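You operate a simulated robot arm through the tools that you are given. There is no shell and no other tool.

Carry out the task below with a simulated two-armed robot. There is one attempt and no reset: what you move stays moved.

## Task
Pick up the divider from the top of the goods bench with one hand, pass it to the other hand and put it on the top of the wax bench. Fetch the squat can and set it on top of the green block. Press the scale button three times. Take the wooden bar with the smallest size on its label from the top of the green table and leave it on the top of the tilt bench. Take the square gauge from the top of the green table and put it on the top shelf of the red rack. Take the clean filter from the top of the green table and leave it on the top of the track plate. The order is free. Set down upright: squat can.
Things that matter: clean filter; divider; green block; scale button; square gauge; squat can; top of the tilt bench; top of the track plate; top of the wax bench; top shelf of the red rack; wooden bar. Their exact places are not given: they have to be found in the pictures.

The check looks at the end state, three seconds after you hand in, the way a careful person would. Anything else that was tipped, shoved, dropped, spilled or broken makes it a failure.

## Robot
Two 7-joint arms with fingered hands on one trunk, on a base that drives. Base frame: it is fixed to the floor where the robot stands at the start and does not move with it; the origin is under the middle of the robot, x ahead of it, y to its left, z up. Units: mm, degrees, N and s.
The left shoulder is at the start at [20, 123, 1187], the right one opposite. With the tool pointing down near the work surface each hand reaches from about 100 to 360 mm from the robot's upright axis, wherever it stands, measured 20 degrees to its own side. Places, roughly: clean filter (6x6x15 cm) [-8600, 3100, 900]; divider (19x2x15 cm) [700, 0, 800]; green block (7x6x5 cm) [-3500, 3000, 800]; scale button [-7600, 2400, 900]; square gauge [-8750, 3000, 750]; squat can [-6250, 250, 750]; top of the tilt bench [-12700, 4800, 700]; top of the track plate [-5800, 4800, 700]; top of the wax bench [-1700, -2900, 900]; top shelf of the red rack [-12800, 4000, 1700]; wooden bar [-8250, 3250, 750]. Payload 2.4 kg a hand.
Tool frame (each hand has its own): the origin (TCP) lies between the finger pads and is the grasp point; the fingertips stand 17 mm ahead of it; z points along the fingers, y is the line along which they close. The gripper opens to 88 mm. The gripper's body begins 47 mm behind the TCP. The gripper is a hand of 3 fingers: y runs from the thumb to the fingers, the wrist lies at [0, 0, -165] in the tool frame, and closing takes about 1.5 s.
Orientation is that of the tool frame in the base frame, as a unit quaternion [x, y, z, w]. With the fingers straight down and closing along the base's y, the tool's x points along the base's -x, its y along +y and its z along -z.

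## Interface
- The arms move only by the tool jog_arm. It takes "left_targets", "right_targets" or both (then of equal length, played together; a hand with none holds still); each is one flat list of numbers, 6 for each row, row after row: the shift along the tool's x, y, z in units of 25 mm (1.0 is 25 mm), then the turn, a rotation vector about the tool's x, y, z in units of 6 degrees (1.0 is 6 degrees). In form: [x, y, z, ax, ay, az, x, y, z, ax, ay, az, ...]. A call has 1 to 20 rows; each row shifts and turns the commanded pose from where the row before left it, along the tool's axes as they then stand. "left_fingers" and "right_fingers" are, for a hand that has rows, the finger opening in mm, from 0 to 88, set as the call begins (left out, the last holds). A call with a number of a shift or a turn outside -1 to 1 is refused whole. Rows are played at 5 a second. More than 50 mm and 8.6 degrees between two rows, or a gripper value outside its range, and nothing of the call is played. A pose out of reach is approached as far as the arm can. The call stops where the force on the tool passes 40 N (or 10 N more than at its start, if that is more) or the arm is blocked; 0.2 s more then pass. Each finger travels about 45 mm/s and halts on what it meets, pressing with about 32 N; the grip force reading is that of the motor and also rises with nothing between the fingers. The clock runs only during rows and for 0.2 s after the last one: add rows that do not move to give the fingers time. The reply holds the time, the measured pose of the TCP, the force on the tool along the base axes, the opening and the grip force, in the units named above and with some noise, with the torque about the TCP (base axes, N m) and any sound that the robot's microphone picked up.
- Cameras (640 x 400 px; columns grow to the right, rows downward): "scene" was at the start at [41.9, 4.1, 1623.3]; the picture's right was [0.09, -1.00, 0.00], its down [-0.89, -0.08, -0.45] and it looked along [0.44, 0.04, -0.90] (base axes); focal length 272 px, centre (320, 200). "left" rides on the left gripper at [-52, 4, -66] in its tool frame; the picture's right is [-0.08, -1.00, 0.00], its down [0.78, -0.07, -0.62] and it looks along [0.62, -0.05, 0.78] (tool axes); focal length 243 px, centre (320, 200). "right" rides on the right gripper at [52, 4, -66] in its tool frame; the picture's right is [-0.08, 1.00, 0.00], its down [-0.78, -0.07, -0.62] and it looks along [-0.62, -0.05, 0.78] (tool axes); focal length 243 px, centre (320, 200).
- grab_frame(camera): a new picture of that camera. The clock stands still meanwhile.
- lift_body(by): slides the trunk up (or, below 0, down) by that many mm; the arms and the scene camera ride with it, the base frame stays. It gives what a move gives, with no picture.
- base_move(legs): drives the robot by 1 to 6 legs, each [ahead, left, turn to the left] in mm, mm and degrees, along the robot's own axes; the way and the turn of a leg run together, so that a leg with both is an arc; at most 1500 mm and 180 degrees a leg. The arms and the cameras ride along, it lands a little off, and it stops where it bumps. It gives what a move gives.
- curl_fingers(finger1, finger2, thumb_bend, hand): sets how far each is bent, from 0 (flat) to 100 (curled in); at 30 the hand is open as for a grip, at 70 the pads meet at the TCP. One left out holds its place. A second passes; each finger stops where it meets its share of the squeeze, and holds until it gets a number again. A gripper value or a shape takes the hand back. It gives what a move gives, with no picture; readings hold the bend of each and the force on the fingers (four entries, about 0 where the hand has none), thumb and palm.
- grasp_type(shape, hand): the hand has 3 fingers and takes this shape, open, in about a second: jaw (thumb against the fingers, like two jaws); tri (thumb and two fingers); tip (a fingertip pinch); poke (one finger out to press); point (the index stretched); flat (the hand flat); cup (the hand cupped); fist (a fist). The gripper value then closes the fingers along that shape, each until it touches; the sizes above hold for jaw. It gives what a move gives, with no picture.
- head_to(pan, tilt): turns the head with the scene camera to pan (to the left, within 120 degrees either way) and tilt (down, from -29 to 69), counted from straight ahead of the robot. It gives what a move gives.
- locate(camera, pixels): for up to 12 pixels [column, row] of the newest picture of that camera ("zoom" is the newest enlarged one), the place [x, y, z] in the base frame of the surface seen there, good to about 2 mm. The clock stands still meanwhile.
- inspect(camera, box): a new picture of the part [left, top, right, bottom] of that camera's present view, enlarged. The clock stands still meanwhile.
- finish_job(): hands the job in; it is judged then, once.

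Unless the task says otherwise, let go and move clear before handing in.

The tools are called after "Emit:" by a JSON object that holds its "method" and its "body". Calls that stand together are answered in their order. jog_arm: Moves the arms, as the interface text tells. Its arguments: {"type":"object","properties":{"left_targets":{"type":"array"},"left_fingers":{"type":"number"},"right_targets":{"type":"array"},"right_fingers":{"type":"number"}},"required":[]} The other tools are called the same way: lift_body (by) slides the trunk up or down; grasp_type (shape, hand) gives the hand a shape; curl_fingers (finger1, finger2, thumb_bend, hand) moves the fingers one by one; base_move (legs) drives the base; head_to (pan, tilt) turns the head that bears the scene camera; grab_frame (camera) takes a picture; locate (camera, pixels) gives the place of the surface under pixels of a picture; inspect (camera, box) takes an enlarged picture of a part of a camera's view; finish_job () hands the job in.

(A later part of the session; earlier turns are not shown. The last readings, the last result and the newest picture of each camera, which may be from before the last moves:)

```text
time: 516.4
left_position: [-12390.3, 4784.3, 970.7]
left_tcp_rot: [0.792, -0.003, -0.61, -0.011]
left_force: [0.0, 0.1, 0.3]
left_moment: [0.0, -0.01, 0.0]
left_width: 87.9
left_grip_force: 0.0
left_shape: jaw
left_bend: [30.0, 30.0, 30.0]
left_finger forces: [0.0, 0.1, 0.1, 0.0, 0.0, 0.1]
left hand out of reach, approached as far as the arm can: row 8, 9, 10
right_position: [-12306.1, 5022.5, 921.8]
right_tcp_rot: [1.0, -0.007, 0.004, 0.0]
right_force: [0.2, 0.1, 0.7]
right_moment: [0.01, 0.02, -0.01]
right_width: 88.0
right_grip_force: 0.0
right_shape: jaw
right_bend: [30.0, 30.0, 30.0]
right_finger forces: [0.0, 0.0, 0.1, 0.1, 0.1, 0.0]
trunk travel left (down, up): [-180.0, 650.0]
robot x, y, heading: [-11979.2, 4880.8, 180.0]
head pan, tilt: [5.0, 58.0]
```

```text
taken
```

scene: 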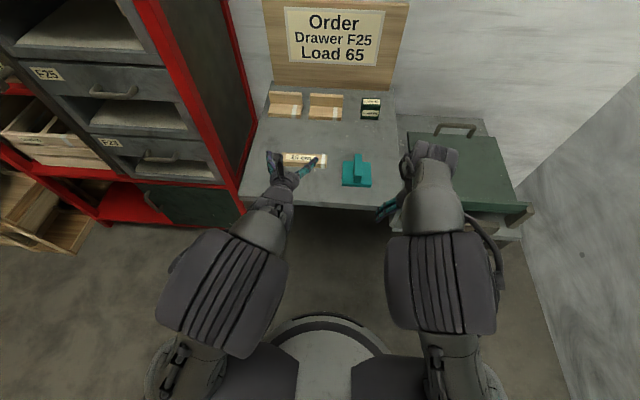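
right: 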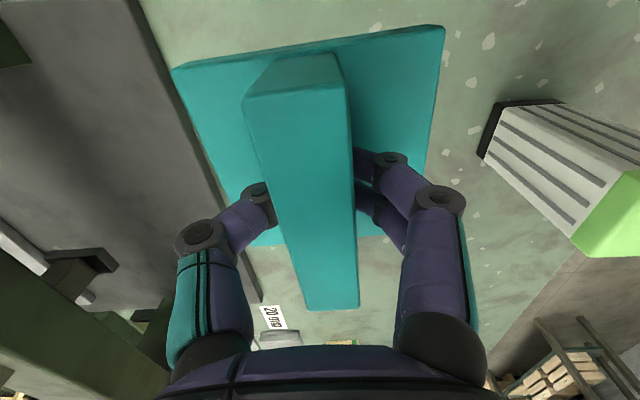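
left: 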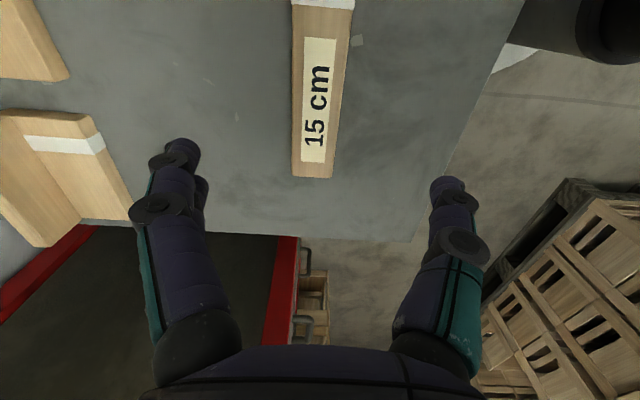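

The left hand is pitched 75°. I raise and retract the right hand, shift the base 164 mm to the right so the left hand lines up with the rib, and lower the trunk.

Emit:
{"method": "jog_arm", "body": {"right_targets": [0.6, 0, -1, 0, 0, 0, 0.6, 0, -1, 0, 0, 0, 0.6, 0, -1, 0, 0, 0, 0.6, 0, -1, 0, 0, 0, 0.6, 0, -1, 0, 0, 0, 0.6, 0, -1, 0, 0, 0, 0.6, 0, -1, 0, 0, 0, 0.6, 0, -1, 0, 0, 0]}}

Emit:
{"method": "base_move", "body": {"legs": [[0, -164, 0]]}}

Emit:
{"method": "lift_body", "body": {"by": -175}}

Emit:
{"method": "grab_frame", "body": {"camera": "scene"}}

Emit:
{"method": "grab_frame", "body": {"camera": "left"}}

```text
time: 518.2
left_position: [-12391.0, 4784.4, 970.1]
left_tcp_rot: [0.793, -0.003, -0.609, -0.012]
left_force: [-0.1, 0.0, -0.2]
left_moment: [0.04, -0.02, 0.02]
left_width: 88.0
left_grip_force: 0.1
left_shape: jaw
left_bend: [30.0, 30.0, 30.0]
left_finger forces: [0.0, 0.0, 0.0, 0.0, 0.1, 0.1]
right_position: [-12244.1, 5035.2, 1129.3]
right_tcp_rot: [1.0, -0.008, 0.005, 0.0]
right_force: [0.0, 0.0, 0.1]
right_moment: [-0.05, 0.02, 0.02]
right_width: 88.0
right_grip_force: 0.0
right_shape: jaw
right_bend: [30.0, 30.0, 30.0]
right_finger forces: [0.0, 0.0, 0.1, 0.1, 0.0, 0.0]
right hand out of reach, approached as far as the arm can: row 3, 4, 5, 6, 7
trunk travel left (down, up): [-180.0, 650.0]
robot x, y, heading: [-11978.5, 4884.9, 179.9]
head pan, tilt: [5.0, 58.0]
```

```text
time: 519.7
left_position: [-12390.9, 4953.7, 970.7]
left_tcp_rot: [0.793, -0.006, -0.61, -0.014]
left_force: [-0.5, 0.2, -1.3]
left_moment: [0.02, 0.0, 0.02]
left_width: 87.8
left_grip_force: 0.0
left_shape: jaw
left_bend: [30.0, 30.0, 30.0]
left_finger forces: [0.1, 0.0, 0.0, 0.1, 0.0, 0.0]
right_position: [-12243.8, 5203.2, 1129.2]
right_tcp_rot: [1.0, -0.01, 0.005, 0.001]
right_force: [0.0, -0.2, 0.6]
right_moment: [0.02, 0.02, -0.01]
right_width: 88.0
right_grip_force: 0.0
right_shape: jaw
right_bend: [30.0, 30.0, 30.0]
right_finger forces: [0.0, 0.0, 0.0, 0.1, 0.0, 0.0]
trunk travel left (down, up): [-180.0, 650.0]
robot x, y, heading: [-11978.4, 5046.9, 179.6]
head pan, tilt: [5.0, 58.0]
```

```text
time: 521.6
left_position: [-12390.4, 4952.7, 796.4]
left_tcp_rot: [0.792, -0.005, -0.61, -0.014]
left_force: [-0.4, -0.3, -0.6]
left_moment: [0.05, 0.0, -0.04]
left_width: 88.0
left_grip_force: 0.0
left_shape: jaw
left_bend: [30.0, 30.0, 30.0]
left_finger forces: [0.0, 0.1, 0.0, 0.0, 0.0, 0.0]
right_position: [-12244.3, 5202.8, 954.1]
right_tcp_rot: [1.0, -0.01, 0.006, 0.0]
right_force: [0.4, -0.6, -0.1]
right_moment: [-0.04, 0.0, 0.03]
right_width: 87.8
right_grip_force: 0.2
right_shape: jaw
right_bend: [30.0, 30.0, 30.0]
right_finger forces: [0.0, 0.0, 0.0, 0.0, 0.1, 0.0]
trunk travel left (down, up): [-5.0, 825.0]
robot x, y, heading: [-11979.7, 5049.2, 179.6]
head pan, tilt: [5.0, 58.0]
```

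```text
taken
```

scene: 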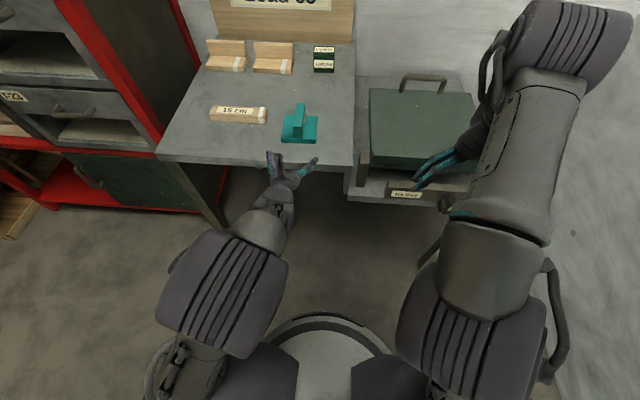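

```text
taken
```

left: 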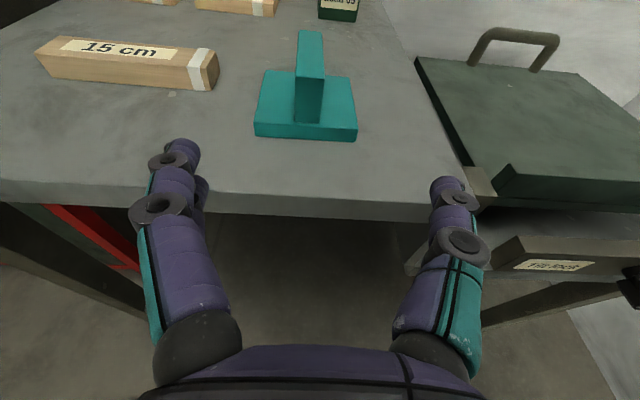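

The left camera looks forward over the hand; the gauge is ahead at (308,95). I locate its rib and base.

Emit:
{"method": "locate", "body": {"camera": "left", "pixels": [[310, 45], [300, 100], [318, 100], [309, 85], [308, 118], [257, 130], [355, 135], [275, 75], [345, 80], [310, 33]]}}

```text
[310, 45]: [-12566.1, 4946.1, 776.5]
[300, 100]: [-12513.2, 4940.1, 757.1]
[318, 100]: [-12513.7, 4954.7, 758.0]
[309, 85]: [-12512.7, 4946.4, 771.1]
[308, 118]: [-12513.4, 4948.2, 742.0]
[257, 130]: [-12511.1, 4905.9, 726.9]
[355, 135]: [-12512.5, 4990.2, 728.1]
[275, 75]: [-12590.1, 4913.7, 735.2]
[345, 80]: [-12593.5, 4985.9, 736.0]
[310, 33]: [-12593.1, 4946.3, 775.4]
```

I lower to z≈764 and correct 6 mm sideways, then drive 100 mm ahead and check.

Emit:
{"method": "jog_arm", "body": {"left_targets": [0.62, 0.12, 0.165, 0, 0, 0, 0.62, 0.12, 0.165, 0, 0, 0]}}

Emit:
{"method": "base_move", "body": {"legs": [[100, 0, 0]]}}

Emit:
{"method": "grab_frame", "body": {"camera": "left"}}

Emit:
{"method": "grab_frame", "body": {"camera": "scene"}}

```text
time: 522.2
left_position: [-12390.4, 4946.2, 763.1]
left_tcp_rot: [0.793, -0.006, -0.609, -0.015]
left_force: [-1.2, 0.4, -0.1]
left_moment: [-0.03, 0.01, 0.01]
left_width: 88.0
left_grip_force: 0.0
left_shape: jaw
left_bend: [30.0, 30.0, 30.0]
left_finger forces: [0.1, 0.0, 0.0, 0.0, 0.0, 0.1]
right_position: [-12242.9, 5202.4, 953.7]
right_tcp_rot: [1.0, -0.009, 0.005, 0.0]
right_force: [1.1, -0.3, 0.3]
right_moment: [-0.01, 0.03, -0.01]
right_width: 87.8
right_grip_force: 0.1
right_shape: jaw
right_bend: [30.0, 30.0, 30.0]
right_finger forces: [0.0, 0.0, 0.0, 0.0, 0.0, 0.0]
trunk travel left (down, up): [-5.0, 825.0]
robot x, y, heading: [-11974.9, 5046.3, 179.7]
head pan, tilt: [5.0, 58.0]
```

```text
time: 523.4
left_position: [-12490.4, 4946.9, 763.6]
left_tcp_rot: [0.793, -0.006, -0.609, -0.014]
left_force: [0.6, 0.2, -0.7]
left_moment: [0.02, -0.01, 0.02]
left_width: 87.7
left_grip_force: 0.1
left_shape: jaw
left_bend: [30.0, 30.0, 30.0]
left_finger forces: [0.0, 0.1, 0.1, 0.0, 0.1, 0.0]
right_position: [-12344.4, 5203.2, 953.6]
right_tcp_rot: [1.0, -0.01, 0.006, 0.001]
right_force: [-0.5, -0.2, -0.2]
right_moment: [-0.01, -0.02, 0.0]
right_width: 87.9
right_grip_force: 0.1
right_shape: jaw
right_bend: [30.0, 30.0, 30.0]
right_finger forces: [0.0, 0.0, 0.0, 0.0, 0.0, 0.0]
trunk travel left (down, up): [-5.0, 825.0]
robot x, y, heading: [-12080.1, 5047.4, 180.0]
head pan, tilt: [5.0, 58.0]
```

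```text
taken
```

left: 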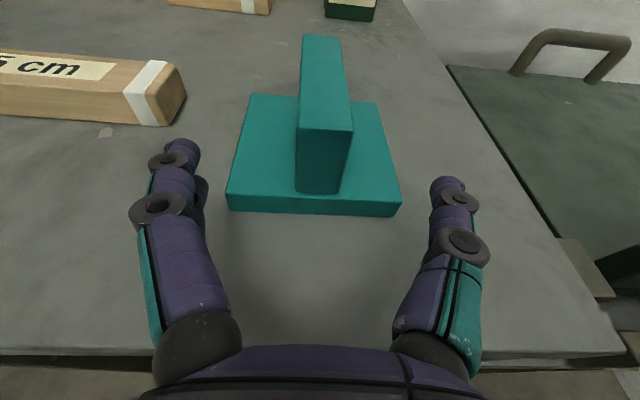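

```text
taken
```

scene: 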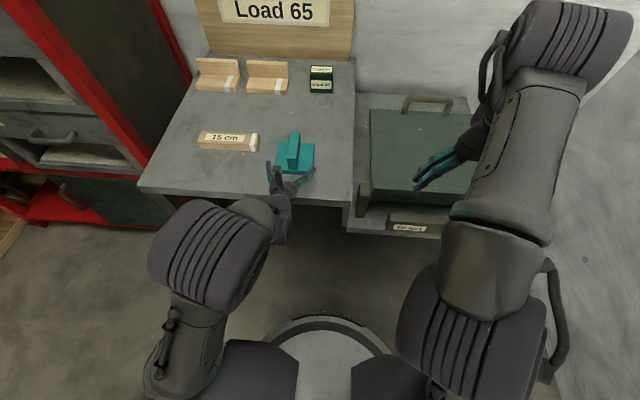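

The rib is centred between the fingers. I advance 58 mm horizontally.

Emit:
{"method": "jog_arm", "body": {"left_targets": [-0.197, 0, 0.747, 0, 0, 0, -0.197, 0, 0.747, 0, 0, 0, -0.197, 0, 0.747, 0, 0, 0]}}

Emit:
{"method": "grab_frame", "body": {"camera": "left"}}

```text
time: 524.2
left_position: [-12550.1, 4948.3, 762.7]
left_tcp_rot: [0.793, -0.006, -0.609, -0.014]
left_force: [1.1, 0.9, -0.4]
left_moment: [-0.02, -0.01, -0.02]
left_width: 87.6
left_grip_force: 0.1
left_shape: jaw
left_bend: [30.0, 30.0, 30.0]
left_finger forces: [0.1, 0.0, 0.1, 0.0, 0.0, 0.0]
right_position: [-12343.8, 5203.1, 952.8]
right_tcp_rot: [1.0, -0.01, 0.005, 0.001]
right_force: [-0.8, -0.5, 0.6]
right_moment: [0.02, -0.05, -0.01]
right_width: 87.9
right_grip_force: 0.0
right_shape: jaw
right_bend: [30.0, 30.0, 30.0]
right_finger forces: [0.1, 0.1, 0.0, 0.0, 0.0, 0.0]
trunk travel left (down, up): [-5.0, 825.0]
robot x, y, heading: [-12078.8, 5048.1, 179.6]
head pan, tilt: [5.0, 58.0]
```

```text
taken
```

left: 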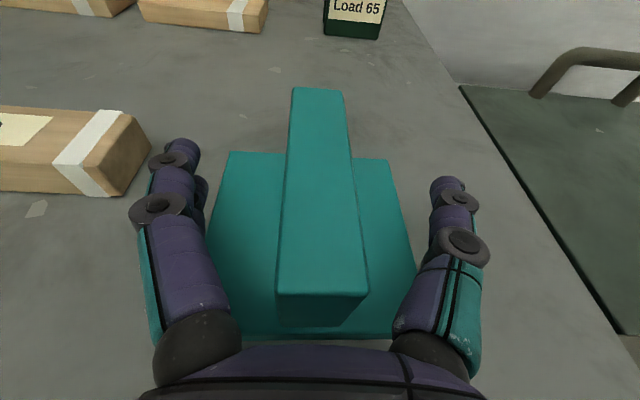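

The rib is between the fingers at mid length. I close the left hand.

Emit:
{"method": "jog_arm", "body": {"left_targets": [0, 0, 0, 0, 0, 0, 0, 0, 0, 0, 0, 0, 0, 0, 0, 0, 0, 0, 0, 0, 0, 0, 0, 0, 0, 0, 0, 0, 0, 0, 0, 0, 0, 0, 0, 0, 0, 0, 0, 0, 0, 0, 0, 0, 0, 0, 0, 0, 0, 0, 0, 0, 0, 0], "left_fingers": 3}}

Emit:
{"method": "grab_frame", "body": {"camera": "left"}}

```text
time: 526.2
left_position: [-12550.5, 4948.7, 761.8]
left_tcp_rot: [0.793, -0.006, -0.609, -0.014]
left_force: [-0.7, -0.8, 0.7]
left_moment: [-0.01, 0.02, 0.05]
left_width: 16.2
left_grip_force: 31.7
left_shape: jaw
left_bend: [73.0, 73.0, 70.0]
left_finger forces: [14.4, 14.6, 0.1, 0.0, 28.8, 0.0]
right_position: [-12345.7, 5202.1, 953.5]
right_tcp_rot: [1.0, -0.009, 0.005, 0.0]
right_force: [0.4, -0.4, -0.1]
right_moment: [0.0, 0.0, -0.03]
right_width: 87.7
right_grip_force: 0.0
right_shape: jaw
right_bend: [30.0, 30.0, 30.0]
right_finger forces: [0.0, 0.1, 0.0, 0.1, 0.1, 0.1]
trunk travel left (down, up): [-5.0, 825.0]
robot x, y, heading: [-12075.0, 5051.6, 179.9]
head pan, tilt: [5.0, 58.0]
```

```text
taken
```

left: 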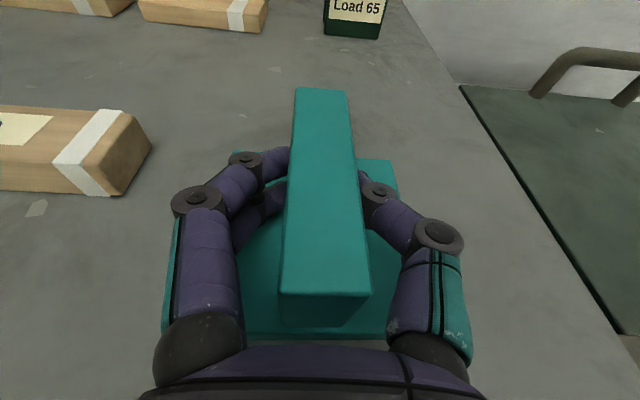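

Good grip. I lift with the trunk 150 mm and check that the gauge stays level.

Emit:
{"method": "lift_body", "body": {"by": 150}}

Emit:
{"method": "grab_frame", "body": {"camera": "left"}}

Emit:
{"method": "locate", "body": {"camera": "left", "pixels": [[325, 110], [325, 180], [325, 250], [270, 310], [380, 320], [380, 180], [300, 280], [345, 280]]}}

```text
time: 527.9
left_position: [-12550.0, 4948.3, 913.0]
left_tcp_rot: [0.793, -0.005, -0.609, -0.014]
left_force: [0.2, 0.1, -2.5]
left_moment: [0.0, 0.0, 0.0]
left_width: 15.9
left_grip_force: 32.1
left_shape: jaw
left_bend: [73.0, 73.0, 70.0]
left_finger forces: [14.6, 14.5, 0.0, 0.1, 28.9, 0.0]
right_position: [-12343.7, 5202.9, 1103.3]
right_tcp_rot: [1.0, -0.01, 0.005, 0.0]
right_force: [-0.1, 0.6, 0.5]
right_moment: [0.04, -0.01, -0.01]
right_width: 88.1
right_grip_force: 0.1
right_shape: jaw
right_bend: [30.0, 30.0, 30.0]
right_finger forces: [0.0, 0.1, 0.0, 0.0, 0.0, 0.0]
trunk travel left (down, up): [-155.0, 675.0]
robot x, y, heading: [-12078.2, 5045.5, 179.6]
head pan, tilt: [5.0, 58.0]
```

```text
taken
```

left: 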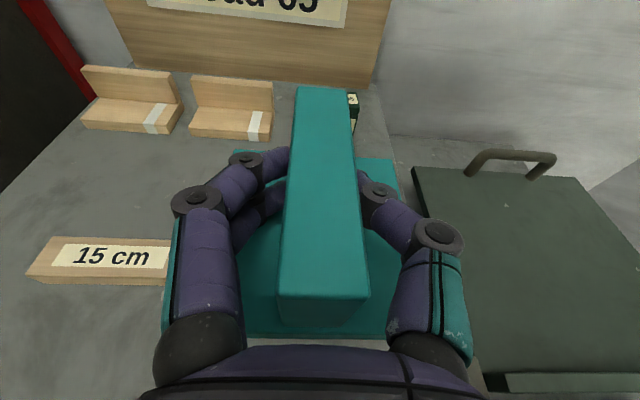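

```text
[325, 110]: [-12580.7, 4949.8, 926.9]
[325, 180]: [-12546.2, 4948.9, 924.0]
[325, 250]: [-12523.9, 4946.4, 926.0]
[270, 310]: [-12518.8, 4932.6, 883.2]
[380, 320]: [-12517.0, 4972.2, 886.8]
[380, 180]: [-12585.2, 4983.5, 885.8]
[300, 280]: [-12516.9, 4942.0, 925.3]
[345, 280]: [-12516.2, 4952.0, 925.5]
```

The gauge is level in the left hand (rib top 925–927 all along; base bottom 43 mm below the TCP). I back off, shift in front of the rack and raise the trunk.

Emit:
{"method": "base_move", "body": {"legs": [[-330, 0, 0], [0, 800, 0]]}}

Emit:
{"method": "lift_body", "body": {"by": 400}}

Emit:
{"method": "head_to", "body": {"pan": 0, "tilt": 20}}

Emit:
{"method": "grab_frame", "body": {"camera": "scene"}}

```text
time: 533.9
left_position: [-12219.5, 4170.7, 912.5]
left_tcp_rot: [0.793, -0.003, -0.609, -0.012]
left_force: [-0.2, 0.5, -2.3]
left_moment: [-0.02, -0.04, -0.01]
left_width: 16.1
left_grip_force: 31.7
left_shape: jaw
left_bend: [73.0, 73.0, 70.0]
left_finger forces: [14.6, 14.5, 0.0, 0.1, 29.0, 0.1]
right_position: [-12016.9, 4426.8, 1104.1]
right_tcp_rot: [1.0, -0.005, 0.005, 0.0]
right_force: [0.7, 0.0, -0.3]
right_moment: [0.0, 0.02, -0.03]
right_width: 88.0
right_grip_force: 0.0
right_shape: jaw
right_bend: [30.0, 30.0, 30.0]
right_finger forces: [0.1, 0.1, 0.1, 0.1, 0.1, 0.0]
trunk travel left (down, up): [-155.0, 675.0]
robot x, y, heading: [-11745.8, 4278.2, -179.7]
head pan, tilt: [5.0, 58.0]
```

```text
time: 537.7
left_position: [-12219.4, 4170.8, 1312.8]
left_tcp_rot: [0.793, -0.002, -0.609, -0.012]
left_force: [0.6, 0.8, -2.6]
left_moment: [-0.01, 0.0, -0.02]
left_width: 16.0
left_grip_force: 31.6
left_shape: jaw
left_bend: [73.0, 73.0, 70.0]
left_finger forces: [14.5, 14.5, 0.0, 0.1, 29.1, 0.0]
right_position: [-12016.6, 4426.7, 1504.6]
right_tcp_rot: [1.0, -0.005, 0.005, 0.0]
right_force: [0.7, 0.1, 0.5]
right_moment: [0.01, 0.0, 0.03]
right_width: 88.1
right_grip_force: 0.0
right_shape: jaw
right_bend: [30.0, 30.0, 30.0]
right_finger forces: [0.0, 0.1, 0.0, 0.0, 0.0, 0.0]
trunk travel left (down, up): [-555.0, 275.0]
robot x, y, heading: [-11747.6, 4277.9, -179.9]
head pan, tilt: [5.0, 58.0]
```

```text
time: 538.7
left_position: [-12219.0, 4170.6, 1313.8]
left_tcp_rot: [0.793, -0.001, -0.609, -0.011]
left_force: [0.2, 0.3, -3.1]
left_moment: [0.02, 0.0, -0.01]
left_width: 16.3
left_grip_force: 31.9
left_shape: jaw
left_bend: [73.0, 73.0, 70.0]
left_finger forces: [14.7, 14.5, 0.0, 0.0, 29.2, 0.1]
right_position: [-12017.0, 4426.6, 1504.4]
right_tcp_rot: [1.0, -0.005, 0.005, 0.0]
right_force: [-0.5, 0.0, -0.2]
right_moment: [0.02, -0.01, 0.07]
right_width: 87.9
right_grip_force: 0.0
right_shape: jaw
right_bend: [30.0, 30.0, 30.0]
right_finger forces: [0.0, 0.0, 0.1, 0.0, 0.0, 0.0]
trunk travel left (down, up): [-555.0, 275.0]
robot x, y, heading: [-11749.9, 4274.1, -179.8]
head pan, tilt: [0.0, 20.0]
```

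```text
taken
```

scene: 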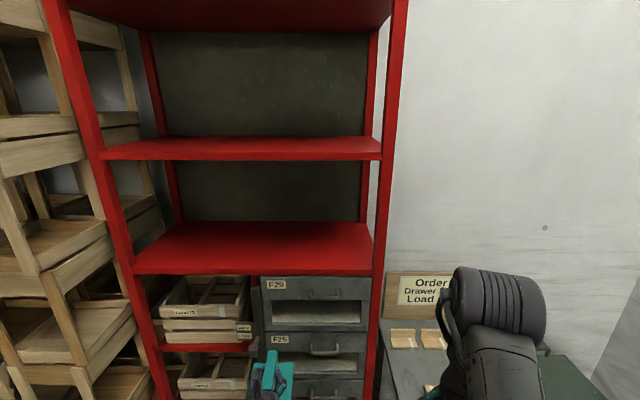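

The rack's upper red shelf (edge at row 150) is the top shelf. I raise the trunk fully to see its surface.

Emit:
{"method": "lift_body", "body": {"by": 270}}

Emit:
{"method": "head_to", "body": {"pan": 0, "tilt": 22}}

Emit:
{"method": "grab_frame", "body": {"camera": "scene"}}

```text
time: 541.5
left_position: [-12219.6, 4169.8, 1582.8]
left_tcp_rot: [0.793, -0.002, -0.608, -0.011]
left_force: [0.4, -0.7, -3.4]
left_moment: [0.02, 0.0, -0.01]
left_width: 15.9
left_grip_force: 31.5
left_shape: jaw
left_bend: [73.0, 73.0, 70.0]
left_finger forces: [14.6, 14.5, 0.0, 0.0, 29.1, 0.0]
right_position: [-12016.4, 4428.5, 1774.5]
right_tcp_rot: [1.0, -0.006, 0.005, 0.0]
right_force: [0.1, -0.2, 0.6]
right_moment: [-0.02, 0.01, -0.01]
right_width: 87.9
right_grip_force: 0.1
right_shape: jaw
right_bend: [30.0, 30.0, 30.0]
right_finger forces: [0.0, 0.0, 0.0, 0.1, 0.0, 0.0]
trunk travel left (down, up): [-825.0, 5.0]
robot x, y, heading: [-11749.7, 4274.2, -180.1]
head pan, tilt: [0.0, 20.0]
```

```text
time: 542.1
left_position: [-12220.0, 4171.1, 1582.3]
left_tcp_rot: [0.793, -0.001, -0.609, -0.011]
left_force: [-1.1, 0.5, -4.0]
left_moment: [0.02, -0.02, 0.01]
left_width: 16.0
left_grip_force: 31.7
left_shape: jaw
left_bend: [73.0, 73.0, 70.0]
left_finger forces: [14.6, 14.4, 0.0, 0.1, 29.2, 0.1]
right_position: [-12016.6, 4427.8, 1773.9]
right_tcp_rot: [1.0, -0.006, 0.005, 0.0]
right_force: [0.2, 0.7, -0.7]
right_moment: [0.01, -0.01, 0.01]
right_width: 88.0
right_grip_force: 0.0
right_shape: jaw
right_bend: [30.0, 30.0, 30.0]
right_finger forces: [0.1, 0.0, 0.0, 0.0, 0.0, 0.0]
trunk travel left (down, up): [-825.0, 5.0]
robot x, y, heading: [-11745.3, 4273.7, -179.7]
head pan, tilt: [0.0, 22.0]
```

```text
taken
```

scene: 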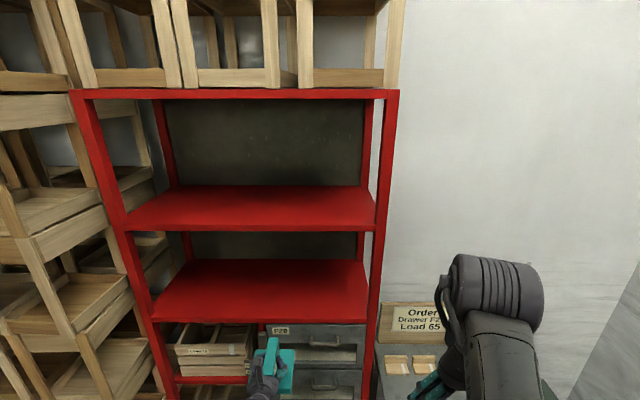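

Emit:
{"method": "locate", "body": {"camera": "scene", "pixels": [[250, 210], [250, 222], [250, 227], [200, 200], [350, 200], [370, 225], [135, 222], [280, 195], [250, 90], [380, 150], [100, 200], [300, 220]]}}

```text
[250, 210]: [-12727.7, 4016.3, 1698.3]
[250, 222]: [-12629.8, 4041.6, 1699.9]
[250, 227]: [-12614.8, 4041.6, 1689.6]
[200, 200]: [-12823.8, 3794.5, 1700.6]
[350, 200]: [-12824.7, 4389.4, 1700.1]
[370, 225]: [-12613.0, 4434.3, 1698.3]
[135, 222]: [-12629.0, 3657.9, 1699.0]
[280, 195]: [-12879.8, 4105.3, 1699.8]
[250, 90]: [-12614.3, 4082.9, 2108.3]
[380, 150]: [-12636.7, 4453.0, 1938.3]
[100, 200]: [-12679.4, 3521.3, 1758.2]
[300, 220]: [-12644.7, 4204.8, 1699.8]
```

The top shelf surface is z≈1699.5, front edge x=−12614, y 3650…4440, no lip. I raise the left hand 190 mm (gauge then ≈30 mm above the shelf).

Emit:
{"method": "jog_arm", "body": {"left_targets": [-0.92, 0, -0.242, 0, 0, 0, -0.92, 0, -0.242, 0, 0, 0, -0.92, 0, -0.242, 0, 0, 0, -0.92, 0, -0.242, 0, 0, 0, -0.92, 0, -0.242, 0, 0, 0, -0.92, 0, -0.242, 0, 0, 0, -0.92, 0, -0.242, 0, 0, 0, -0.92, 0, -0.242, 0, 0, 0]}}

Emit:
{"method": "grab_frame", "body": {"camera": "left"}}

Emit:
{"method": "grab_frame", "body": {"camera": "scene"}}

```text
time: 543.9
left_position: [-12221.3, 4167.4, 1773.9]
left_tcp_rot: [0.793, -0.002, -0.61, -0.012]
left_force: [0.2, -0.4, -2.8]
left_moment: [0.02, 0.0, -0.02]
left_width: 16.0
left_grip_force: 32.2
left_shape: jaw
left_bend: [73.0, 73.0, 70.0]
left_finger forces: [14.4, 14.5, 0.1, 0.0, 28.9, 0.0]
right_position: [-12017.3, 4428.8, 1773.4]
right_tcp_rot: [1.0, -0.006, 0.005, 0.001]
right_force: [-0.7, 0.2, 0.2]
right_moment: [-0.04, -0.04, 0.0]
right_width: 88.0
right_grip_force: 0.1
right_shape: jaw
right_bend: [30.0, 30.0, 30.0]
right_finger forces: [0.0, 0.0, 0.0, 0.0, 0.0, 0.1]
trunk travel left (down, up): [-825.0, 5.0]
robot x, y, heading: [-11748.7, 4276.9, -179.8]
head pan, tilt: [0.0, 22.0]
```

```text
taken
```

left: 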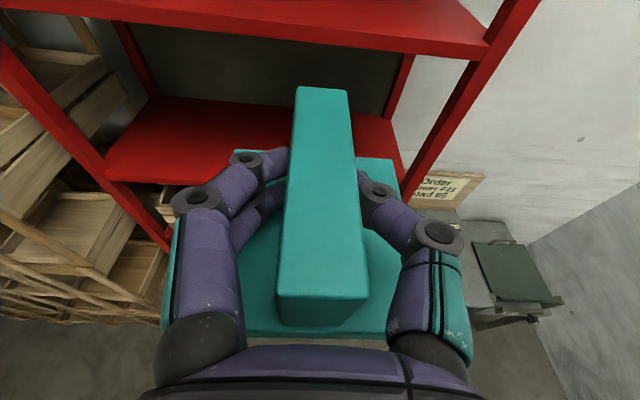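

```text
taken
```

scene: 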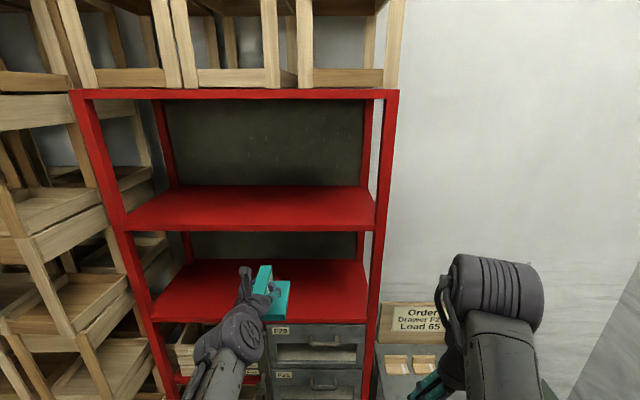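

Height is right. I drive ahead 380 mm, check, then the rest.

Emit:
{"method": "base_move", "body": {"legs": [[390, 0, -0.2]]}}

Emit:
{"method": "head_to", "body": {"pan": 15, "tilt": 30}}

Emit:
{"method": "grab_frame", "body": {"camera": "scene"}}

Emit:
{"method": "grab_frame", "body": {"camera": "left"}}

```text
time: 546.4
left_position: [-12606.7, 4162.1, 1773.7]
left_tcp_rot: [0.793, 0.0, -0.609, -0.01]
left_force: [-0.3, 0.0, -2.9]
left_moment: [0.01, 0.0, 0.02]
left_width: 15.6
left_grip_force: 32.3
left_shape: jaw
left_bend: [73.0, 73.0, 70.0]
left_finger forces: [14.5, 14.4, 0.0, 0.2, 29.0, 0.1]
right_position: [-12404.9, 4422.5, 1773.7]
right_tcp_rot: [1.0, -0.002, 0.006, 0.0]
right_force: [-0.7, 0.2, 0.3]
right_moment: [0.0, -0.03, 0.01]
right_width: 87.9
right_grip_force: 0.1
right_shape: jaw
right_bend: [30.0, 30.0, 30.0]
right_finger forces: [0.1, 0.0, 0.0, 0.1, 0.0, 0.1]
trunk travel left (down, up): [-825.0, 5.0]
robot x, y, heading: [-12139.8, 4272.0, -179.4]
head pan, tilt: [0.0, 22.0]
```

```text
time: 547.1
left_position: [-12609.1, 4160.1, 1772.9]
left_tcp_rot: [0.793, 0.001, -0.609, -0.009]
left_force: [-0.7, -0.6, -3.0]
left_moment: [-0.02, -0.03, -0.01]
left_width: 16.0
left_grip_force: 32.1
left_shape: jaw
left_bend: [73.0, 73.0, 70.0]
left_finger forces: [14.5, 14.5, 0.1, 0.0, 29.0, 0.0]
right_position: [-12407.2, 4421.2, 1772.5]
right_tcp_rot: [1.0, -0.002, 0.006, 0.0]
right_force: [-0.6, -0.1, 0.1]
right_moment: [0.01, 0.01, -0.02]
right_width: 88.0
right_grip_force: 0.0
right_shape: jaw
right_bend: [30.0, 30.0, 30.0]
right_finger forces: [0.0, 0.1, 0.0, 0.0, 0.1, 0.1]
trunk travel left (down, up): [-825.0, 5.0]
robot x, y, heading: [-12136.4, 4273.8, -179.5]
head pan, tilt: [15.0, 30.0]
```

```text
taken
```

scene: 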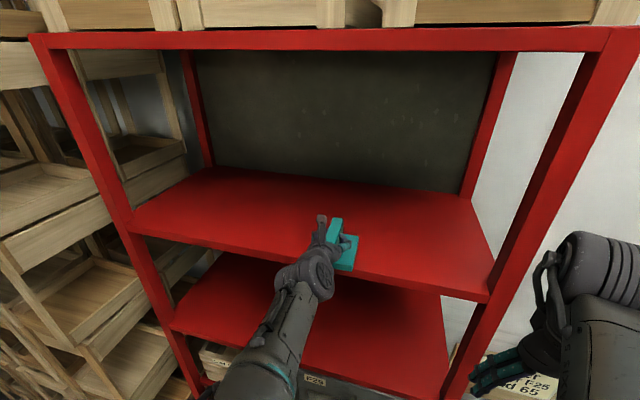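

```text
taken
```

left: 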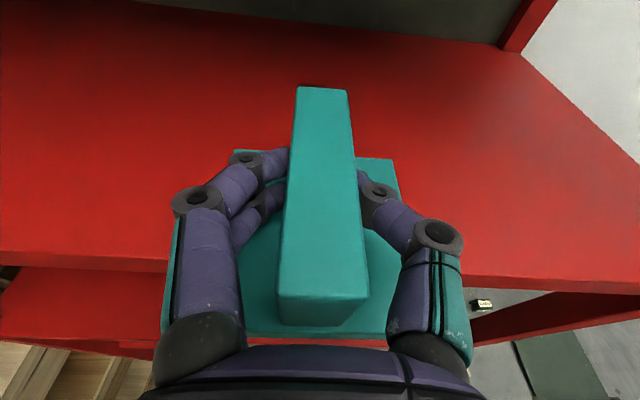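

The gauge is entering above the shelf. I drive the remaining 112 mm.

Emit:
{"method": "base_move", "body": {"legs": [[112, 0, -0.4]]}}

Emit:
{"method": "grab_frame", "body": {"camera": "left"}}

Emit:
{"method": "locate", "body": {"camera": "left", "pixels": [[325, 110], [325, 250], [300, 280], [345, 280], [120, 250], [520, 250], [265, 330], [375, 330]]}}

```text
time: 548.3
left_position: [-12722.5, 4162.0, 1772.9]
left_tcp_rot: [0.793, -0.002, -0.61, -0.012]
left_force: [-0.2, -0.2, -3.0]
left_moment: [-0.04, -0.04, -0.02]
left_width: 15.8
left_grip_force: 31.2
left_shape: jaw
left_bend: [73.0, 73.0, 70.0]
left_finger forces: [14.5, 14.4, 0.1, 0.0, 29.1, 0.0]
right_position: [-12516.6, 4423.2, 1774.8]
right_tcp_rot: [1.0, -0.004, 0.005, 0.0]
right_force: [-0.7, 0.2, 0.5]
right_moment: [0.0, -0.01, 0.0]
right_width: 88.0
right_grip_force: 0.0
right_shape: jaw
right_bend: [30.0, 30.0, 30.0]
right_finger forces: [0.0, 0.0, 0.0, 0.0, 0.0, 0.0]
trunk travel left (down, up): [-825.0, 5.0]
robot x, y, heading: [-12252.6, 4270.0, -179.5]
head pan, tilt: [15.0, 30.0]
```

```text
taken
```

left: 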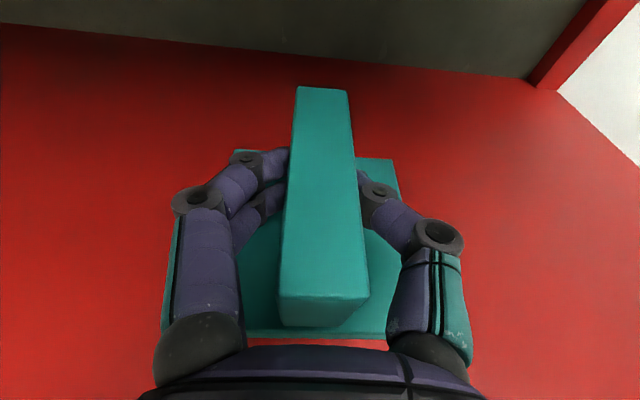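

```text
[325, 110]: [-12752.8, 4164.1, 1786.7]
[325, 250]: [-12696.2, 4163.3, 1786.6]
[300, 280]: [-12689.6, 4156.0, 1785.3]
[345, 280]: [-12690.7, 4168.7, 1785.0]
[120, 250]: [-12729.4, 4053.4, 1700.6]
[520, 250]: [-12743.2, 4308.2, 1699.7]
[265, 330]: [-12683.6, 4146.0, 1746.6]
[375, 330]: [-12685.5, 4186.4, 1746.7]
```

The gauge is level, its underside about 30 mm above the shelf, near edge at x≈−12680. I lower with the trunk 25 mm and then in small steps.

Emit:
{"method": "lift_body", "body": {"by": -24}}

Emit:
{"method": "lift_body", "body": {"by": -3}}

Emit:
{"method": "lift_body", "body": {"by": -2}}

```text
time: 549.0
left_position: [-12724.0, 4163.7, 1748.9]
left_tcp_rot: [0.793, -0.001, -0.609, -0.01]
left_force: [0.2, 0.0, -2.2]
left_moment: [0.03, -0.05, -0.02]
left_width: 16.0
left_grip_force: 31.6
left_shape: jaw
left_bend: [73.0, 73.0, 70.0]
left_finger forces: [14.4, 14.5, 0.0, 0.0, 29.0, 0.0]
right_position: [-12520.0, 4423.0, 1748.7]
right_tcp_rot: [1.0, -0.005, 0.006, 0.0]
right_force: [0.0, -0.2, -0.1]
right_moment: [0.02, 0.02, 0.0]
right_width: 87.7
right_grip_force: 0.2
right_shape: jaw
right_bend: [30.0, 30.0, 30.0]
right_finger forces: [0.0, 0.0, 0.0, 0.1, 0.1, 0.0]
trunk travel left (down, up): [-801.0, 29.0]
robot x, y, heading: [-12250.2, 4273.1, -179.6]
head pan, tilt: [15.0, 30.0]
```

```text
time: 549.5
left_position: [-12721.3, 4163.3, 1746.7]
left_tcp_rot: [0.793, -0.002, -0.608, -0.012]
left_force: [-0.1, 0.5, -2.9]
left_moment: [0.0, -0.04, 0.0]
left_width: 16.1
left_grip_force: 32.4
left_shape: jaw
left_bend: [73.0, 73.0, 70.0]
left_finger forces: [14.6, 14.5, 0.0, 0.0, 29.0, 0.1]
right_position: [-12518.9, 4423.8, 1746.4]
right_tcp_rot: [1.0, -0.005, 0.005, 0.0]
right_force: [-0.2, -0.4, 0.0]
right_moment: [-0.02, 0.03, -0.01]
right_width: 87.8
right_grip_force: 0.0
right_shape: jaw
right_bend: [30.0, 30.0, 30.0]
right_finger forces: [0.0, 0.0, 0.0, 0.0, 0.0, 0.0]
trunk travel left (down, up): [-798.0, 32.0]
robot x, y, heading: [-12249.0, 4270.8, -179.6]
head pan, tilt: [15.0, 30.0]
```

```text
time: 550.1
left_position: [-12722.4, 4163.0, 1744.5]
left_tcp_rot: [0.793, -0.002, -0.609, -0.012]
left_force: [-0.1, -0.1, -2.2]
left_moment: [-0.01, -0.02, 0.0]
left_width: 15.8
left_grip_force: 31.5
left_shape: jaw
left_bend: [73.0, 73.0, 70.0]
left_finger forces: [14.5, 14.5, 0.1, 0.0, 29.0, 0.0]
right_position: [-12518.2, 4422.9, 1745.3]
right_tcp_rot: [1.0, -0.005, 0.005, 0.0]
right_force: [0.4, 0.8, -0.4]
right_moment: [-0.01, 0.0, 0.02]
right_width: 87.5
right_grip_force: 0.0
right_shape: jaw
right_bend: [30.0, 30.0, 30.0]
right_finger forces: [0.0, 0.0, 0.0, 0.0, 0.1, 0.0]
trunk travel left (down, up): [-796.0, 34.0]
robot x, y, heading: [-12251.2, 4271.1, -179.9]
head pan, tilt: [15.0, 30.0]
```

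Emit:
{"method": "lift_body", "body": {"by": -1.5}}

Emit:
{"method": "lift_body", "body": {"by": -1}}

Emit:
{"method": "lift_body", "body": {"by": -1}}

```text
time: 550.6
left_position: [-12722.9, 4162.8, 1742.8]
left_tcp_rot: [0.793, -0.002, -0.609, -0.011]
left_force: [0.3, 0.3, -2.8]
left_moment: [-0.07, -0.05, 0.01]
left_width: 16.2
left_grip_force: 32.1
left_shape: jaw
left_bend: [73.0, 73.0, 70.0]
left_finger forces: [14.4, 14.7, 0.0, 0.0, 29.0, 0.0]
right_position: [-12517.9, 4423.4, 1743.3]
right_tcp_rot: [1.0, -0.005, 0.005, -0.001]
right_force: [0.3, 0.6, -0.1]
right_moment: [-0.02, 0.02, 0.01]
right_width: 87.8
right_grip_force: 0.0
right_shape: jaw
right_bend: [30.0, 30.0, 30.0]
right_finger forces: [0.0, 0.1, 0.1, 0.0, 0.1, 0.0]
trunk travel left (down, up): [-795.0, 35.0]
robot x, y, heading: [-12250.0, 4273.2, -179.5]
head pan, tilt: [15.0, 30.0]
```

```text
time: 551.1
left_position: [-12721.8, 4163.3, 1742.8]
left_tcp_rot: [0.793, -0.002, -0.61, -0.011]
left_force: [0.1, -0.1, 2.2]
left_moment: [-0.02, 0.03, 0.0]
left_width: 15.8
left_grip_force: 31.6
left_shape: jaw
left_bend: [73.0, 73.0, 70.0]
left_finger forces: [14.5, 14.7, 0.0, 0.0, 29.2, 0.1]
right_position: [-12518.7, 4423.6, 1742.1]
right_tcp_rot: [1.0, -0.005, 0.005, 0.0]
right_force: [-0.3, 0.5, -0.1]
right_moment: [0.01, 0.01, 0.0]
right_width: 87.9
right_grip_force: 0.0
right_shape: jaw
right_bend: [30.0, 30.0, 30.0]
right_finger forces: [0.1, 0.0, 0.1, 0.0, 0.0, 0.0]
trunk travel left (down, up): [-794.0, 36.0]
robot x, y, heading: [-12250.3, 4277.2, -179.9]
head pan, tilt: [15.0, 30.0]
```

```text
time: 551.6
left_position: [-12722.8, 4163.1, 1741.7]
left_tcp_rot: [0.792, -0.001, -0.61, -0.01]
left_force: [-2.7, -0.2, 9.9]
left_moment: [-0.02, 0.07, 0.03]
left_width: 15.9
left_grip_force: 32.3
left_shape: jaw
left_bend: [73.0, 73.0, 70.0]
left_finger forces: [14.5, 14.8, 0.0, 0.0, 29.0, 0.1]
right_position: [-12518.1, 4423.0, 1741.8]
right_tcp_rot: [1.0, -0.005, 0.005, 0.0]
right_force: [-0.3, 0.2, 0.9]
right_moment: [0.0, 0.01, -0.02]
right_width: 88.2
right_grip_force: 0.0
right_shape: jaw
right_bend: [30.0, 30.0, 30.0]
right_finger forces: [0.1, 0.0, 0.1, 0.1, 0.0, 0.1]
trunk travel left (down, up): [-793.0, 37.0]
robot x, y, heading: [-12248.0, 4274.5, -179.9]
head pan, tilt: [15.0, 30.0]
```

The gauge rests on the shelf (9.9 N). I open the left hand, raise it slightly and withdraw.

Emit:
{"method": "jog_arm", "body": {"left_targets": [0, 0, 0, 0, 0, 0, 0, 0, 0, 0, 0, 0, 0, 0, 0, 0, 0, 0, 0, 0, 0, 0, 0, 0, 0, 0, 0, 0, 0, 0, 0, 0, 0, 0, 0, 0], "left_fingers": 88}}

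Emit:
{"method": "lift_body", "body": {"by": 10}}

Emit:
{"method": "grab_frame", "body": {"camera": "left"}}

```text
time: 553.0
left_position: [-12721.6, 4164.7, 1741.2]
left_tcp_rot: [0.793, -0.002, -0.61, -0.012]
left_force: [-0.8, -0.3, -0.2]
left_moment: [-0.04, 0.01, -0.01]
left_width: 88.0
left_grip_force: 0.1
left_shape: jaw
left_bend: [30.0, 30.0, 30.0]
left_finger forces: [0.0, 0.0, 0.0, 0.0, 0.1, 0.0]
right_position: [-12516.1, 4424.1, 1742.3]
right_tcp_rot: [1.0, -0.005, 0.005, 0.001]
right_force: [0.5, -0.5, 0.1]
right_moment: [0.01, 0.01, -0.04]
right_width: 87.8
right_grip_force: 0.1
right_shape: jaw
right_bend: [30.0, 30.0, 30.0]
right_finger forces: [0.1, 0.0, 0.0, 0.0, 0.0, 0.1]
trunk travel left (down, up): [-793.0, 37.0]
robot x, y, heading: [-12251.4, 4272.5, -179.7]
head pan, tilt: [15.0, 30.0]
```

```text
time: 553.6
left_position: [-12721.5, 4163.2, 1751.7]
left_tcp_rot: [0.793, -0.001, -0.61, -0.011]
left_force: [-0.5, 0.0, 0.5]
left_moment: [-0.02, 0.01, 0.0]
left_width: 87.9
left_grip_force: 0.0
left_shape: jaw
left_bend: [30.0, 30.0, 30.0]
left_finger forces: [0.0, 0.0, 0.1, 0.0, 0.0, 0.0]
right_position: [-12517.7, 4424.0, 1751.2]
right_tcp_rot: [1.0, -0.004, 0.005, 0.0]
right_force: [-0.5, -0.3, -0.6]
right_moment: [0.0, 0.02, -0.01]
right_width: 88.0
right_grip_force: 0.0
right_shape: jaw
right_bend: [30.0, 30.0, 30.0]
right_finger forces: [0.0, 0.0, 0.0, 0.0, 0.0, 0.0]
trunk travel left (down, up): [-803.0, 27.0]
robot x, y, heading: [-12252.9, 4272.5, -179.6]
head pan, tilt: [15.0, 30.0]
```

```text
taken
```

left: 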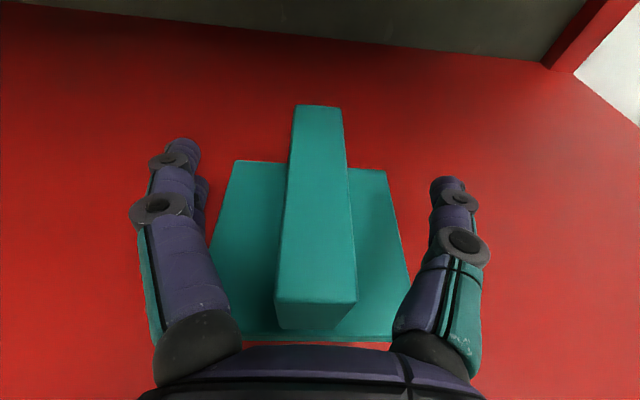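

The gauge stands free on the shelf. I back the base straight out and look.

Emit:
{"method": "base_move", "body": {"legs": [[-500, 0, 0]]}}

Emit:
{"method": "head_to", "body": {"pan": 5, "tilt": 22}}

Emit:
{"method": "grab_frame", "body": {"camera": "scene"}}

Emit:
{"method": "inspect", "body": {"camera": "scene", "box": [200, 160, 400, 260]}}

```text
time: 556.5
left_position: [-12228.4, 4166.2, 1751.6]
left_tcp_rot: [0.794, -0.003, -0.608, -0.012]
left_force: [0.4, -0.5, -0.3]
left_moment: [0.05, 0.01, 0.03]
left_width: 87.6
left_grip_force: 0.0
left_shape: jaw
left_bend: [30.0, 30.0, 30.0]
left_finger forces: [0.0, 0.0, 0.1, 0.0, 0.0, 0.0]
right_position: [-12023.7, 4424.5, 1751.0]
right_tcp_rot: [1.0, -0.007, 0.005, 0.0]
right_force: [-0.8, 0.0, 0.2]
right_moment: [-0.02, 0.01, -0.01]
right_width: 87.9
right_grip_force: 0.0
right_shape: jaw
right_bend: [30.0, 30.0, 30.0]
right_finger forces: [0.0, 0.0, 0.0, 0.0, 0.1, 0.0]
trunk travel left (down, up): [-803.0, 27.0]
robot x, y, heading: [-11756.1, 4273.9, -180.0]
head pan, tilt: [15.0, 30.0]
```

```text
time: 557.2
left_position: [-12227.7, 4166.9, 1751.4]
left_tcp_rot: [0.792, -0.003, -0.61, -0.012]
left_force: [-0.6, 0.6, 0.6]
left_moment: [0.01, 0.02, 0.0]
left_width: 87.9
left_grip_force: 0.0
left_shape: jaw
left_bend: [30.0, 30.0, 30.0]
left_finger forces: [0.0, 0.0, 0.0, 0.1, 0.1, 0.0]
right_position: [-12023.3, 4427.2, 1752.2]
right_tcp_rot: [1.0, -0.007, 0.004, 0.002]
right_force: [-0.3, -0.1, 1.0]
right_moment: [0.01, 0.04, 0.0]
right_width: 88.0
right_grip_force: 0.1
right_shape: jaw
right_bend: [30.0, 30.0, 30.0]
right_finger forces: [0.0, 0.1, 0.0, 0.0, 0.1, 0.1]
trunk travel left (down, up): [-803.0, 27.0]
robot x, y, heading: [-11753.0, 4273.5, -180.0]
head pan, tilt: [5.0, 22.0]
```

```text
taken
```

scene: 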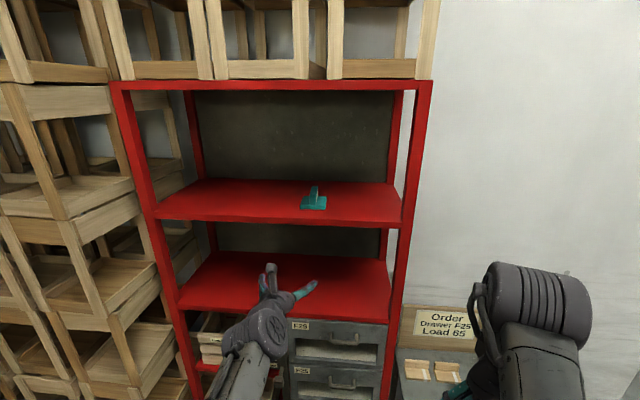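

```text
3.20 times, centred on (300, 210) of scene
```

zoom: 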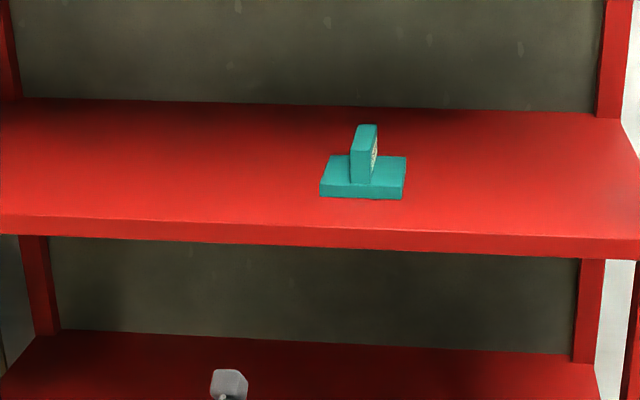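

The gauge stands on the top shelf. I lower the trunk 400 mm and return the left hand to natural.

Emit:
{"method": "lift_body", "body": {"by": -400}}

Emit:
{"method": "jog_arm", "body": {"left_targets": [0.8, 0, -0.5, 0, 0, 0, 0.8, 0, -0.5, 0, 0, 0, 0.8, 0, -0.5, 0, 0, 0, 0, 0, 0, 0, 1, 0, 0, 0, 0, 0, 1, 0, 0, 0, 0, 0, 1, 0, 0, 0, 0, 0, 1, 0, 0, 0, 0, 0, 1, 0, 0, 0, 0, 0, 1, 0, 0, 0, 0, 0, 1, 0, 0, 0, 0, 0, 1, 0, 0, 0, 0, 0, 1, 0, 0, 0, 0, 0, 1, 0, 0, 0, 0, 0, 1, 0, 0, 0, 0, 0, 1, 0, 0, 0, 0, 0, 0.53, 0]}}

Emit:
{"method": "head_to", "body": {"pan": 0, "tilt": 45}}

Emit:
{"method": "grab_frame", "body": {"camera": "scene"}}

```text
time: 561.0
left_position: [-12227.5, 4166.5, 1351.2]
left_tcp_rot: [0.793, -0.004, -0.609, -0.013]
left_force: [0.8, 1.0, 0.3]
left_moment: [0.0, 0.0, -0.02]
left_width: 88.2
left_grip_force: 0.1
left_shape: jaw
left_bend: [30.0, 30.0, 30.0]
left_finger forces: [0.1, 0.0, 0.0, 0.0, 0.0, 0.0]
right_position: [-12022.6, 4426.1, 1351.4]
right_tcp_rot: [1.0, -0.008, 0.005, 0.001]
right_force: [0.0, -0.7, 0.0]
right_moment: [0.03, 0.0, 0.01]
right_width: 88.0
right_grip_force: 0.0
right_shape: jaw
right_bend: [30.0, 30.0, 30.0]
right_finger forces: [0.0, 0.1, 0.0, 0.1, 0.1, 0.0]
trunk travel left (down, up): [-403.0, 427.0]
robot x, y, heading: [-11755.8, 4272.8, -179.8]
head pan, tilt: [5.0, 22.0]
```

```text
time: 564.5
left_position: [-12158.1, 4169.3, 1294.3]
left_tcp_rot: [0.999, -0.011, -0.052, -0.008]
left_force: [-0.1, 0.2, -0.4]
left_moment: [0.02, 0.0, 0.02]
left_width: 87.9
left_grip_force: 0.0
left_shape: jaw
left_bend: [30.0, 30.0, 30.0]
left_finger forces: [0.0, 0.0, 0.0, 0.1, 0.0, 0.0]
left hand out of reach, approached as far as the arm can: row 1, 14, 15, 16
right_position: [-12022.3, 4424.2, 1351.0]
right_tcp_rot: [1.0, -0.007, 0.006, 0.001]
right_force: [-0.6, 0.8, -0.1]
right_moment: [0.01, 0.0, 0.03]
right_width: 87.9
right_grip_force: 0.0
right_shape: jaw
right_bend: [30.0, 30.0, 30.0]
right_finger forces: [0.0, 0.0, 0.0, 0.1, 0.0, 0.1]
trunk travel left (down, up): [-403.0, 427.0]
robot x, y, heading: [-11755.6, 4272.3, -180.1]
head pan, tilt: [5.0, 22.0]
```

```text
time: 565.3
left_position: [-12158.5, 4171.2, 1294.3]
left_tcp_rot: [0.999, -0.009, -0.053, -0.009]
left_force: [-0.1, -1.2, 0.0]
left_moment: [0.01, 0.0, -0.03]
left_width: 87.6
left_grip_force: 0.1
left_shape: jaw
left_bend: [30.0, 30.0, 30.0]
left_finger forces: [0.1, 0.0, 0.0, 0.0, 0.0, 0.0]
right_position: [-12022.7, 4426.1, 1351.2]
right_tcp_rot: [1.0, -0.008, 0.005, 0.0]
right_force: [-0.3, 0.6, -1.0]
right_moment: [-0.03, -0.01, 0.01]
right_width: 87.9
right_grip_force: 0.0
right_shape: jaw
right_bend: [30.0, 30.0, 30.0]
right_finger forces: [0.1, 0.1, 0.0, 0.1, 0.1, 0.0]
trunk travel left (down, up): [-403.0, 427.0]
robot x, y, heading: [-11754.8, 4273.1, -179.9]
head pan, tilt: [0.0, 45.0]
```

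```text
taken
```

scene: 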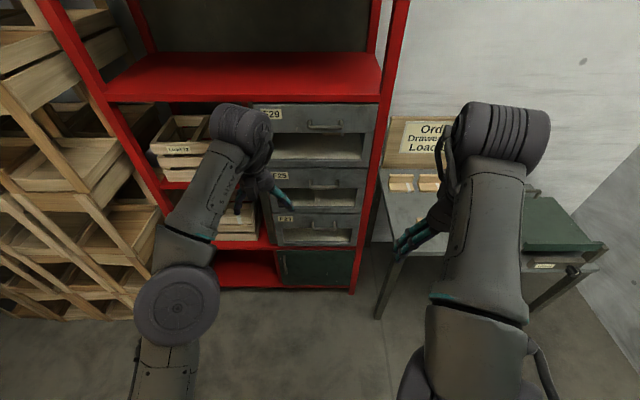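

Left has 6° pitch left; I lower both hands to a compact carrying height and straighten the left.

Emit:
{"method": "jog_arm", "body": {"left_targets": [0.4, 0, 1, 0, 0, 0, 0.4, 0, 1, 0, 0, 0, 0.4, 0, 1, 0, 0, 0, 0.2, 0, 1, 0, 0, 0, 0, 0, 1, 0, 0, 0, 0, 0, 1, 0, 0, 0, 0, 0, 1, 0, 0, 0, 0, 0, 0, 0, 1, 0, 0, 0, 0, 0, 0, 0], "right_targets": [0, 0, 1, 0, 0, 0, 0, 0, 1, 0, 0, 0, 0, 0, 1, 0, 0, 0, 0, 0, 1, 0, 0, 0, -0.4, 0, 1, 0, 0, 0, -0.4, 0, 1, 0, 0, 0, -0.4, 0, 1, 0, 0, 0, -0.4, 0, 1, 0, 0, 0, -0.4, 0, 1, 0, 0, 0]}}

```text
time: 567.3
left_position: [-12142.8, 4171.8, 1116.4]
left_tcp_rot: [1.0, -0.01, 0.001, -0.008]
left_force: [0.3, -0.3, -0.6]
left_moment: [0.01, -0.01, 0.02]
left_width: 87.9
left_grip_force: 0.0
left_shape: jaw
left_bend: [30.0, 30.0, 30.0]
left_finger forces: [0.0, 0.0, 0.0, 0.0, 0.0, 0.0]
right_position: [-12097.5, 4434.8, 1132.0]
right_tcp_rot: [1.0, -0.007, 0.006, 0.0]
right_force: [-0.7, -0.2, 0.5]
right_moment: [0.0, -0.01, 0.01]
right_width: 87.7
right_grip_force: 0.1
right_shape: jaw
right_bend: [30.0, 30.0, 30.0]
right_finger forces: [0.0, 0.0, 0.0, 0.0, 0.1, 0.0]
right hand out of reach, approached as far as the arm can: row 1, 2, 3, 4
trunk travel left (down, up): [-403.0, 427.0]
robot x, y, heading: [-11754.2, 4270.6, -179.9]
head pan, tilt: [0.0, 45.0]
```

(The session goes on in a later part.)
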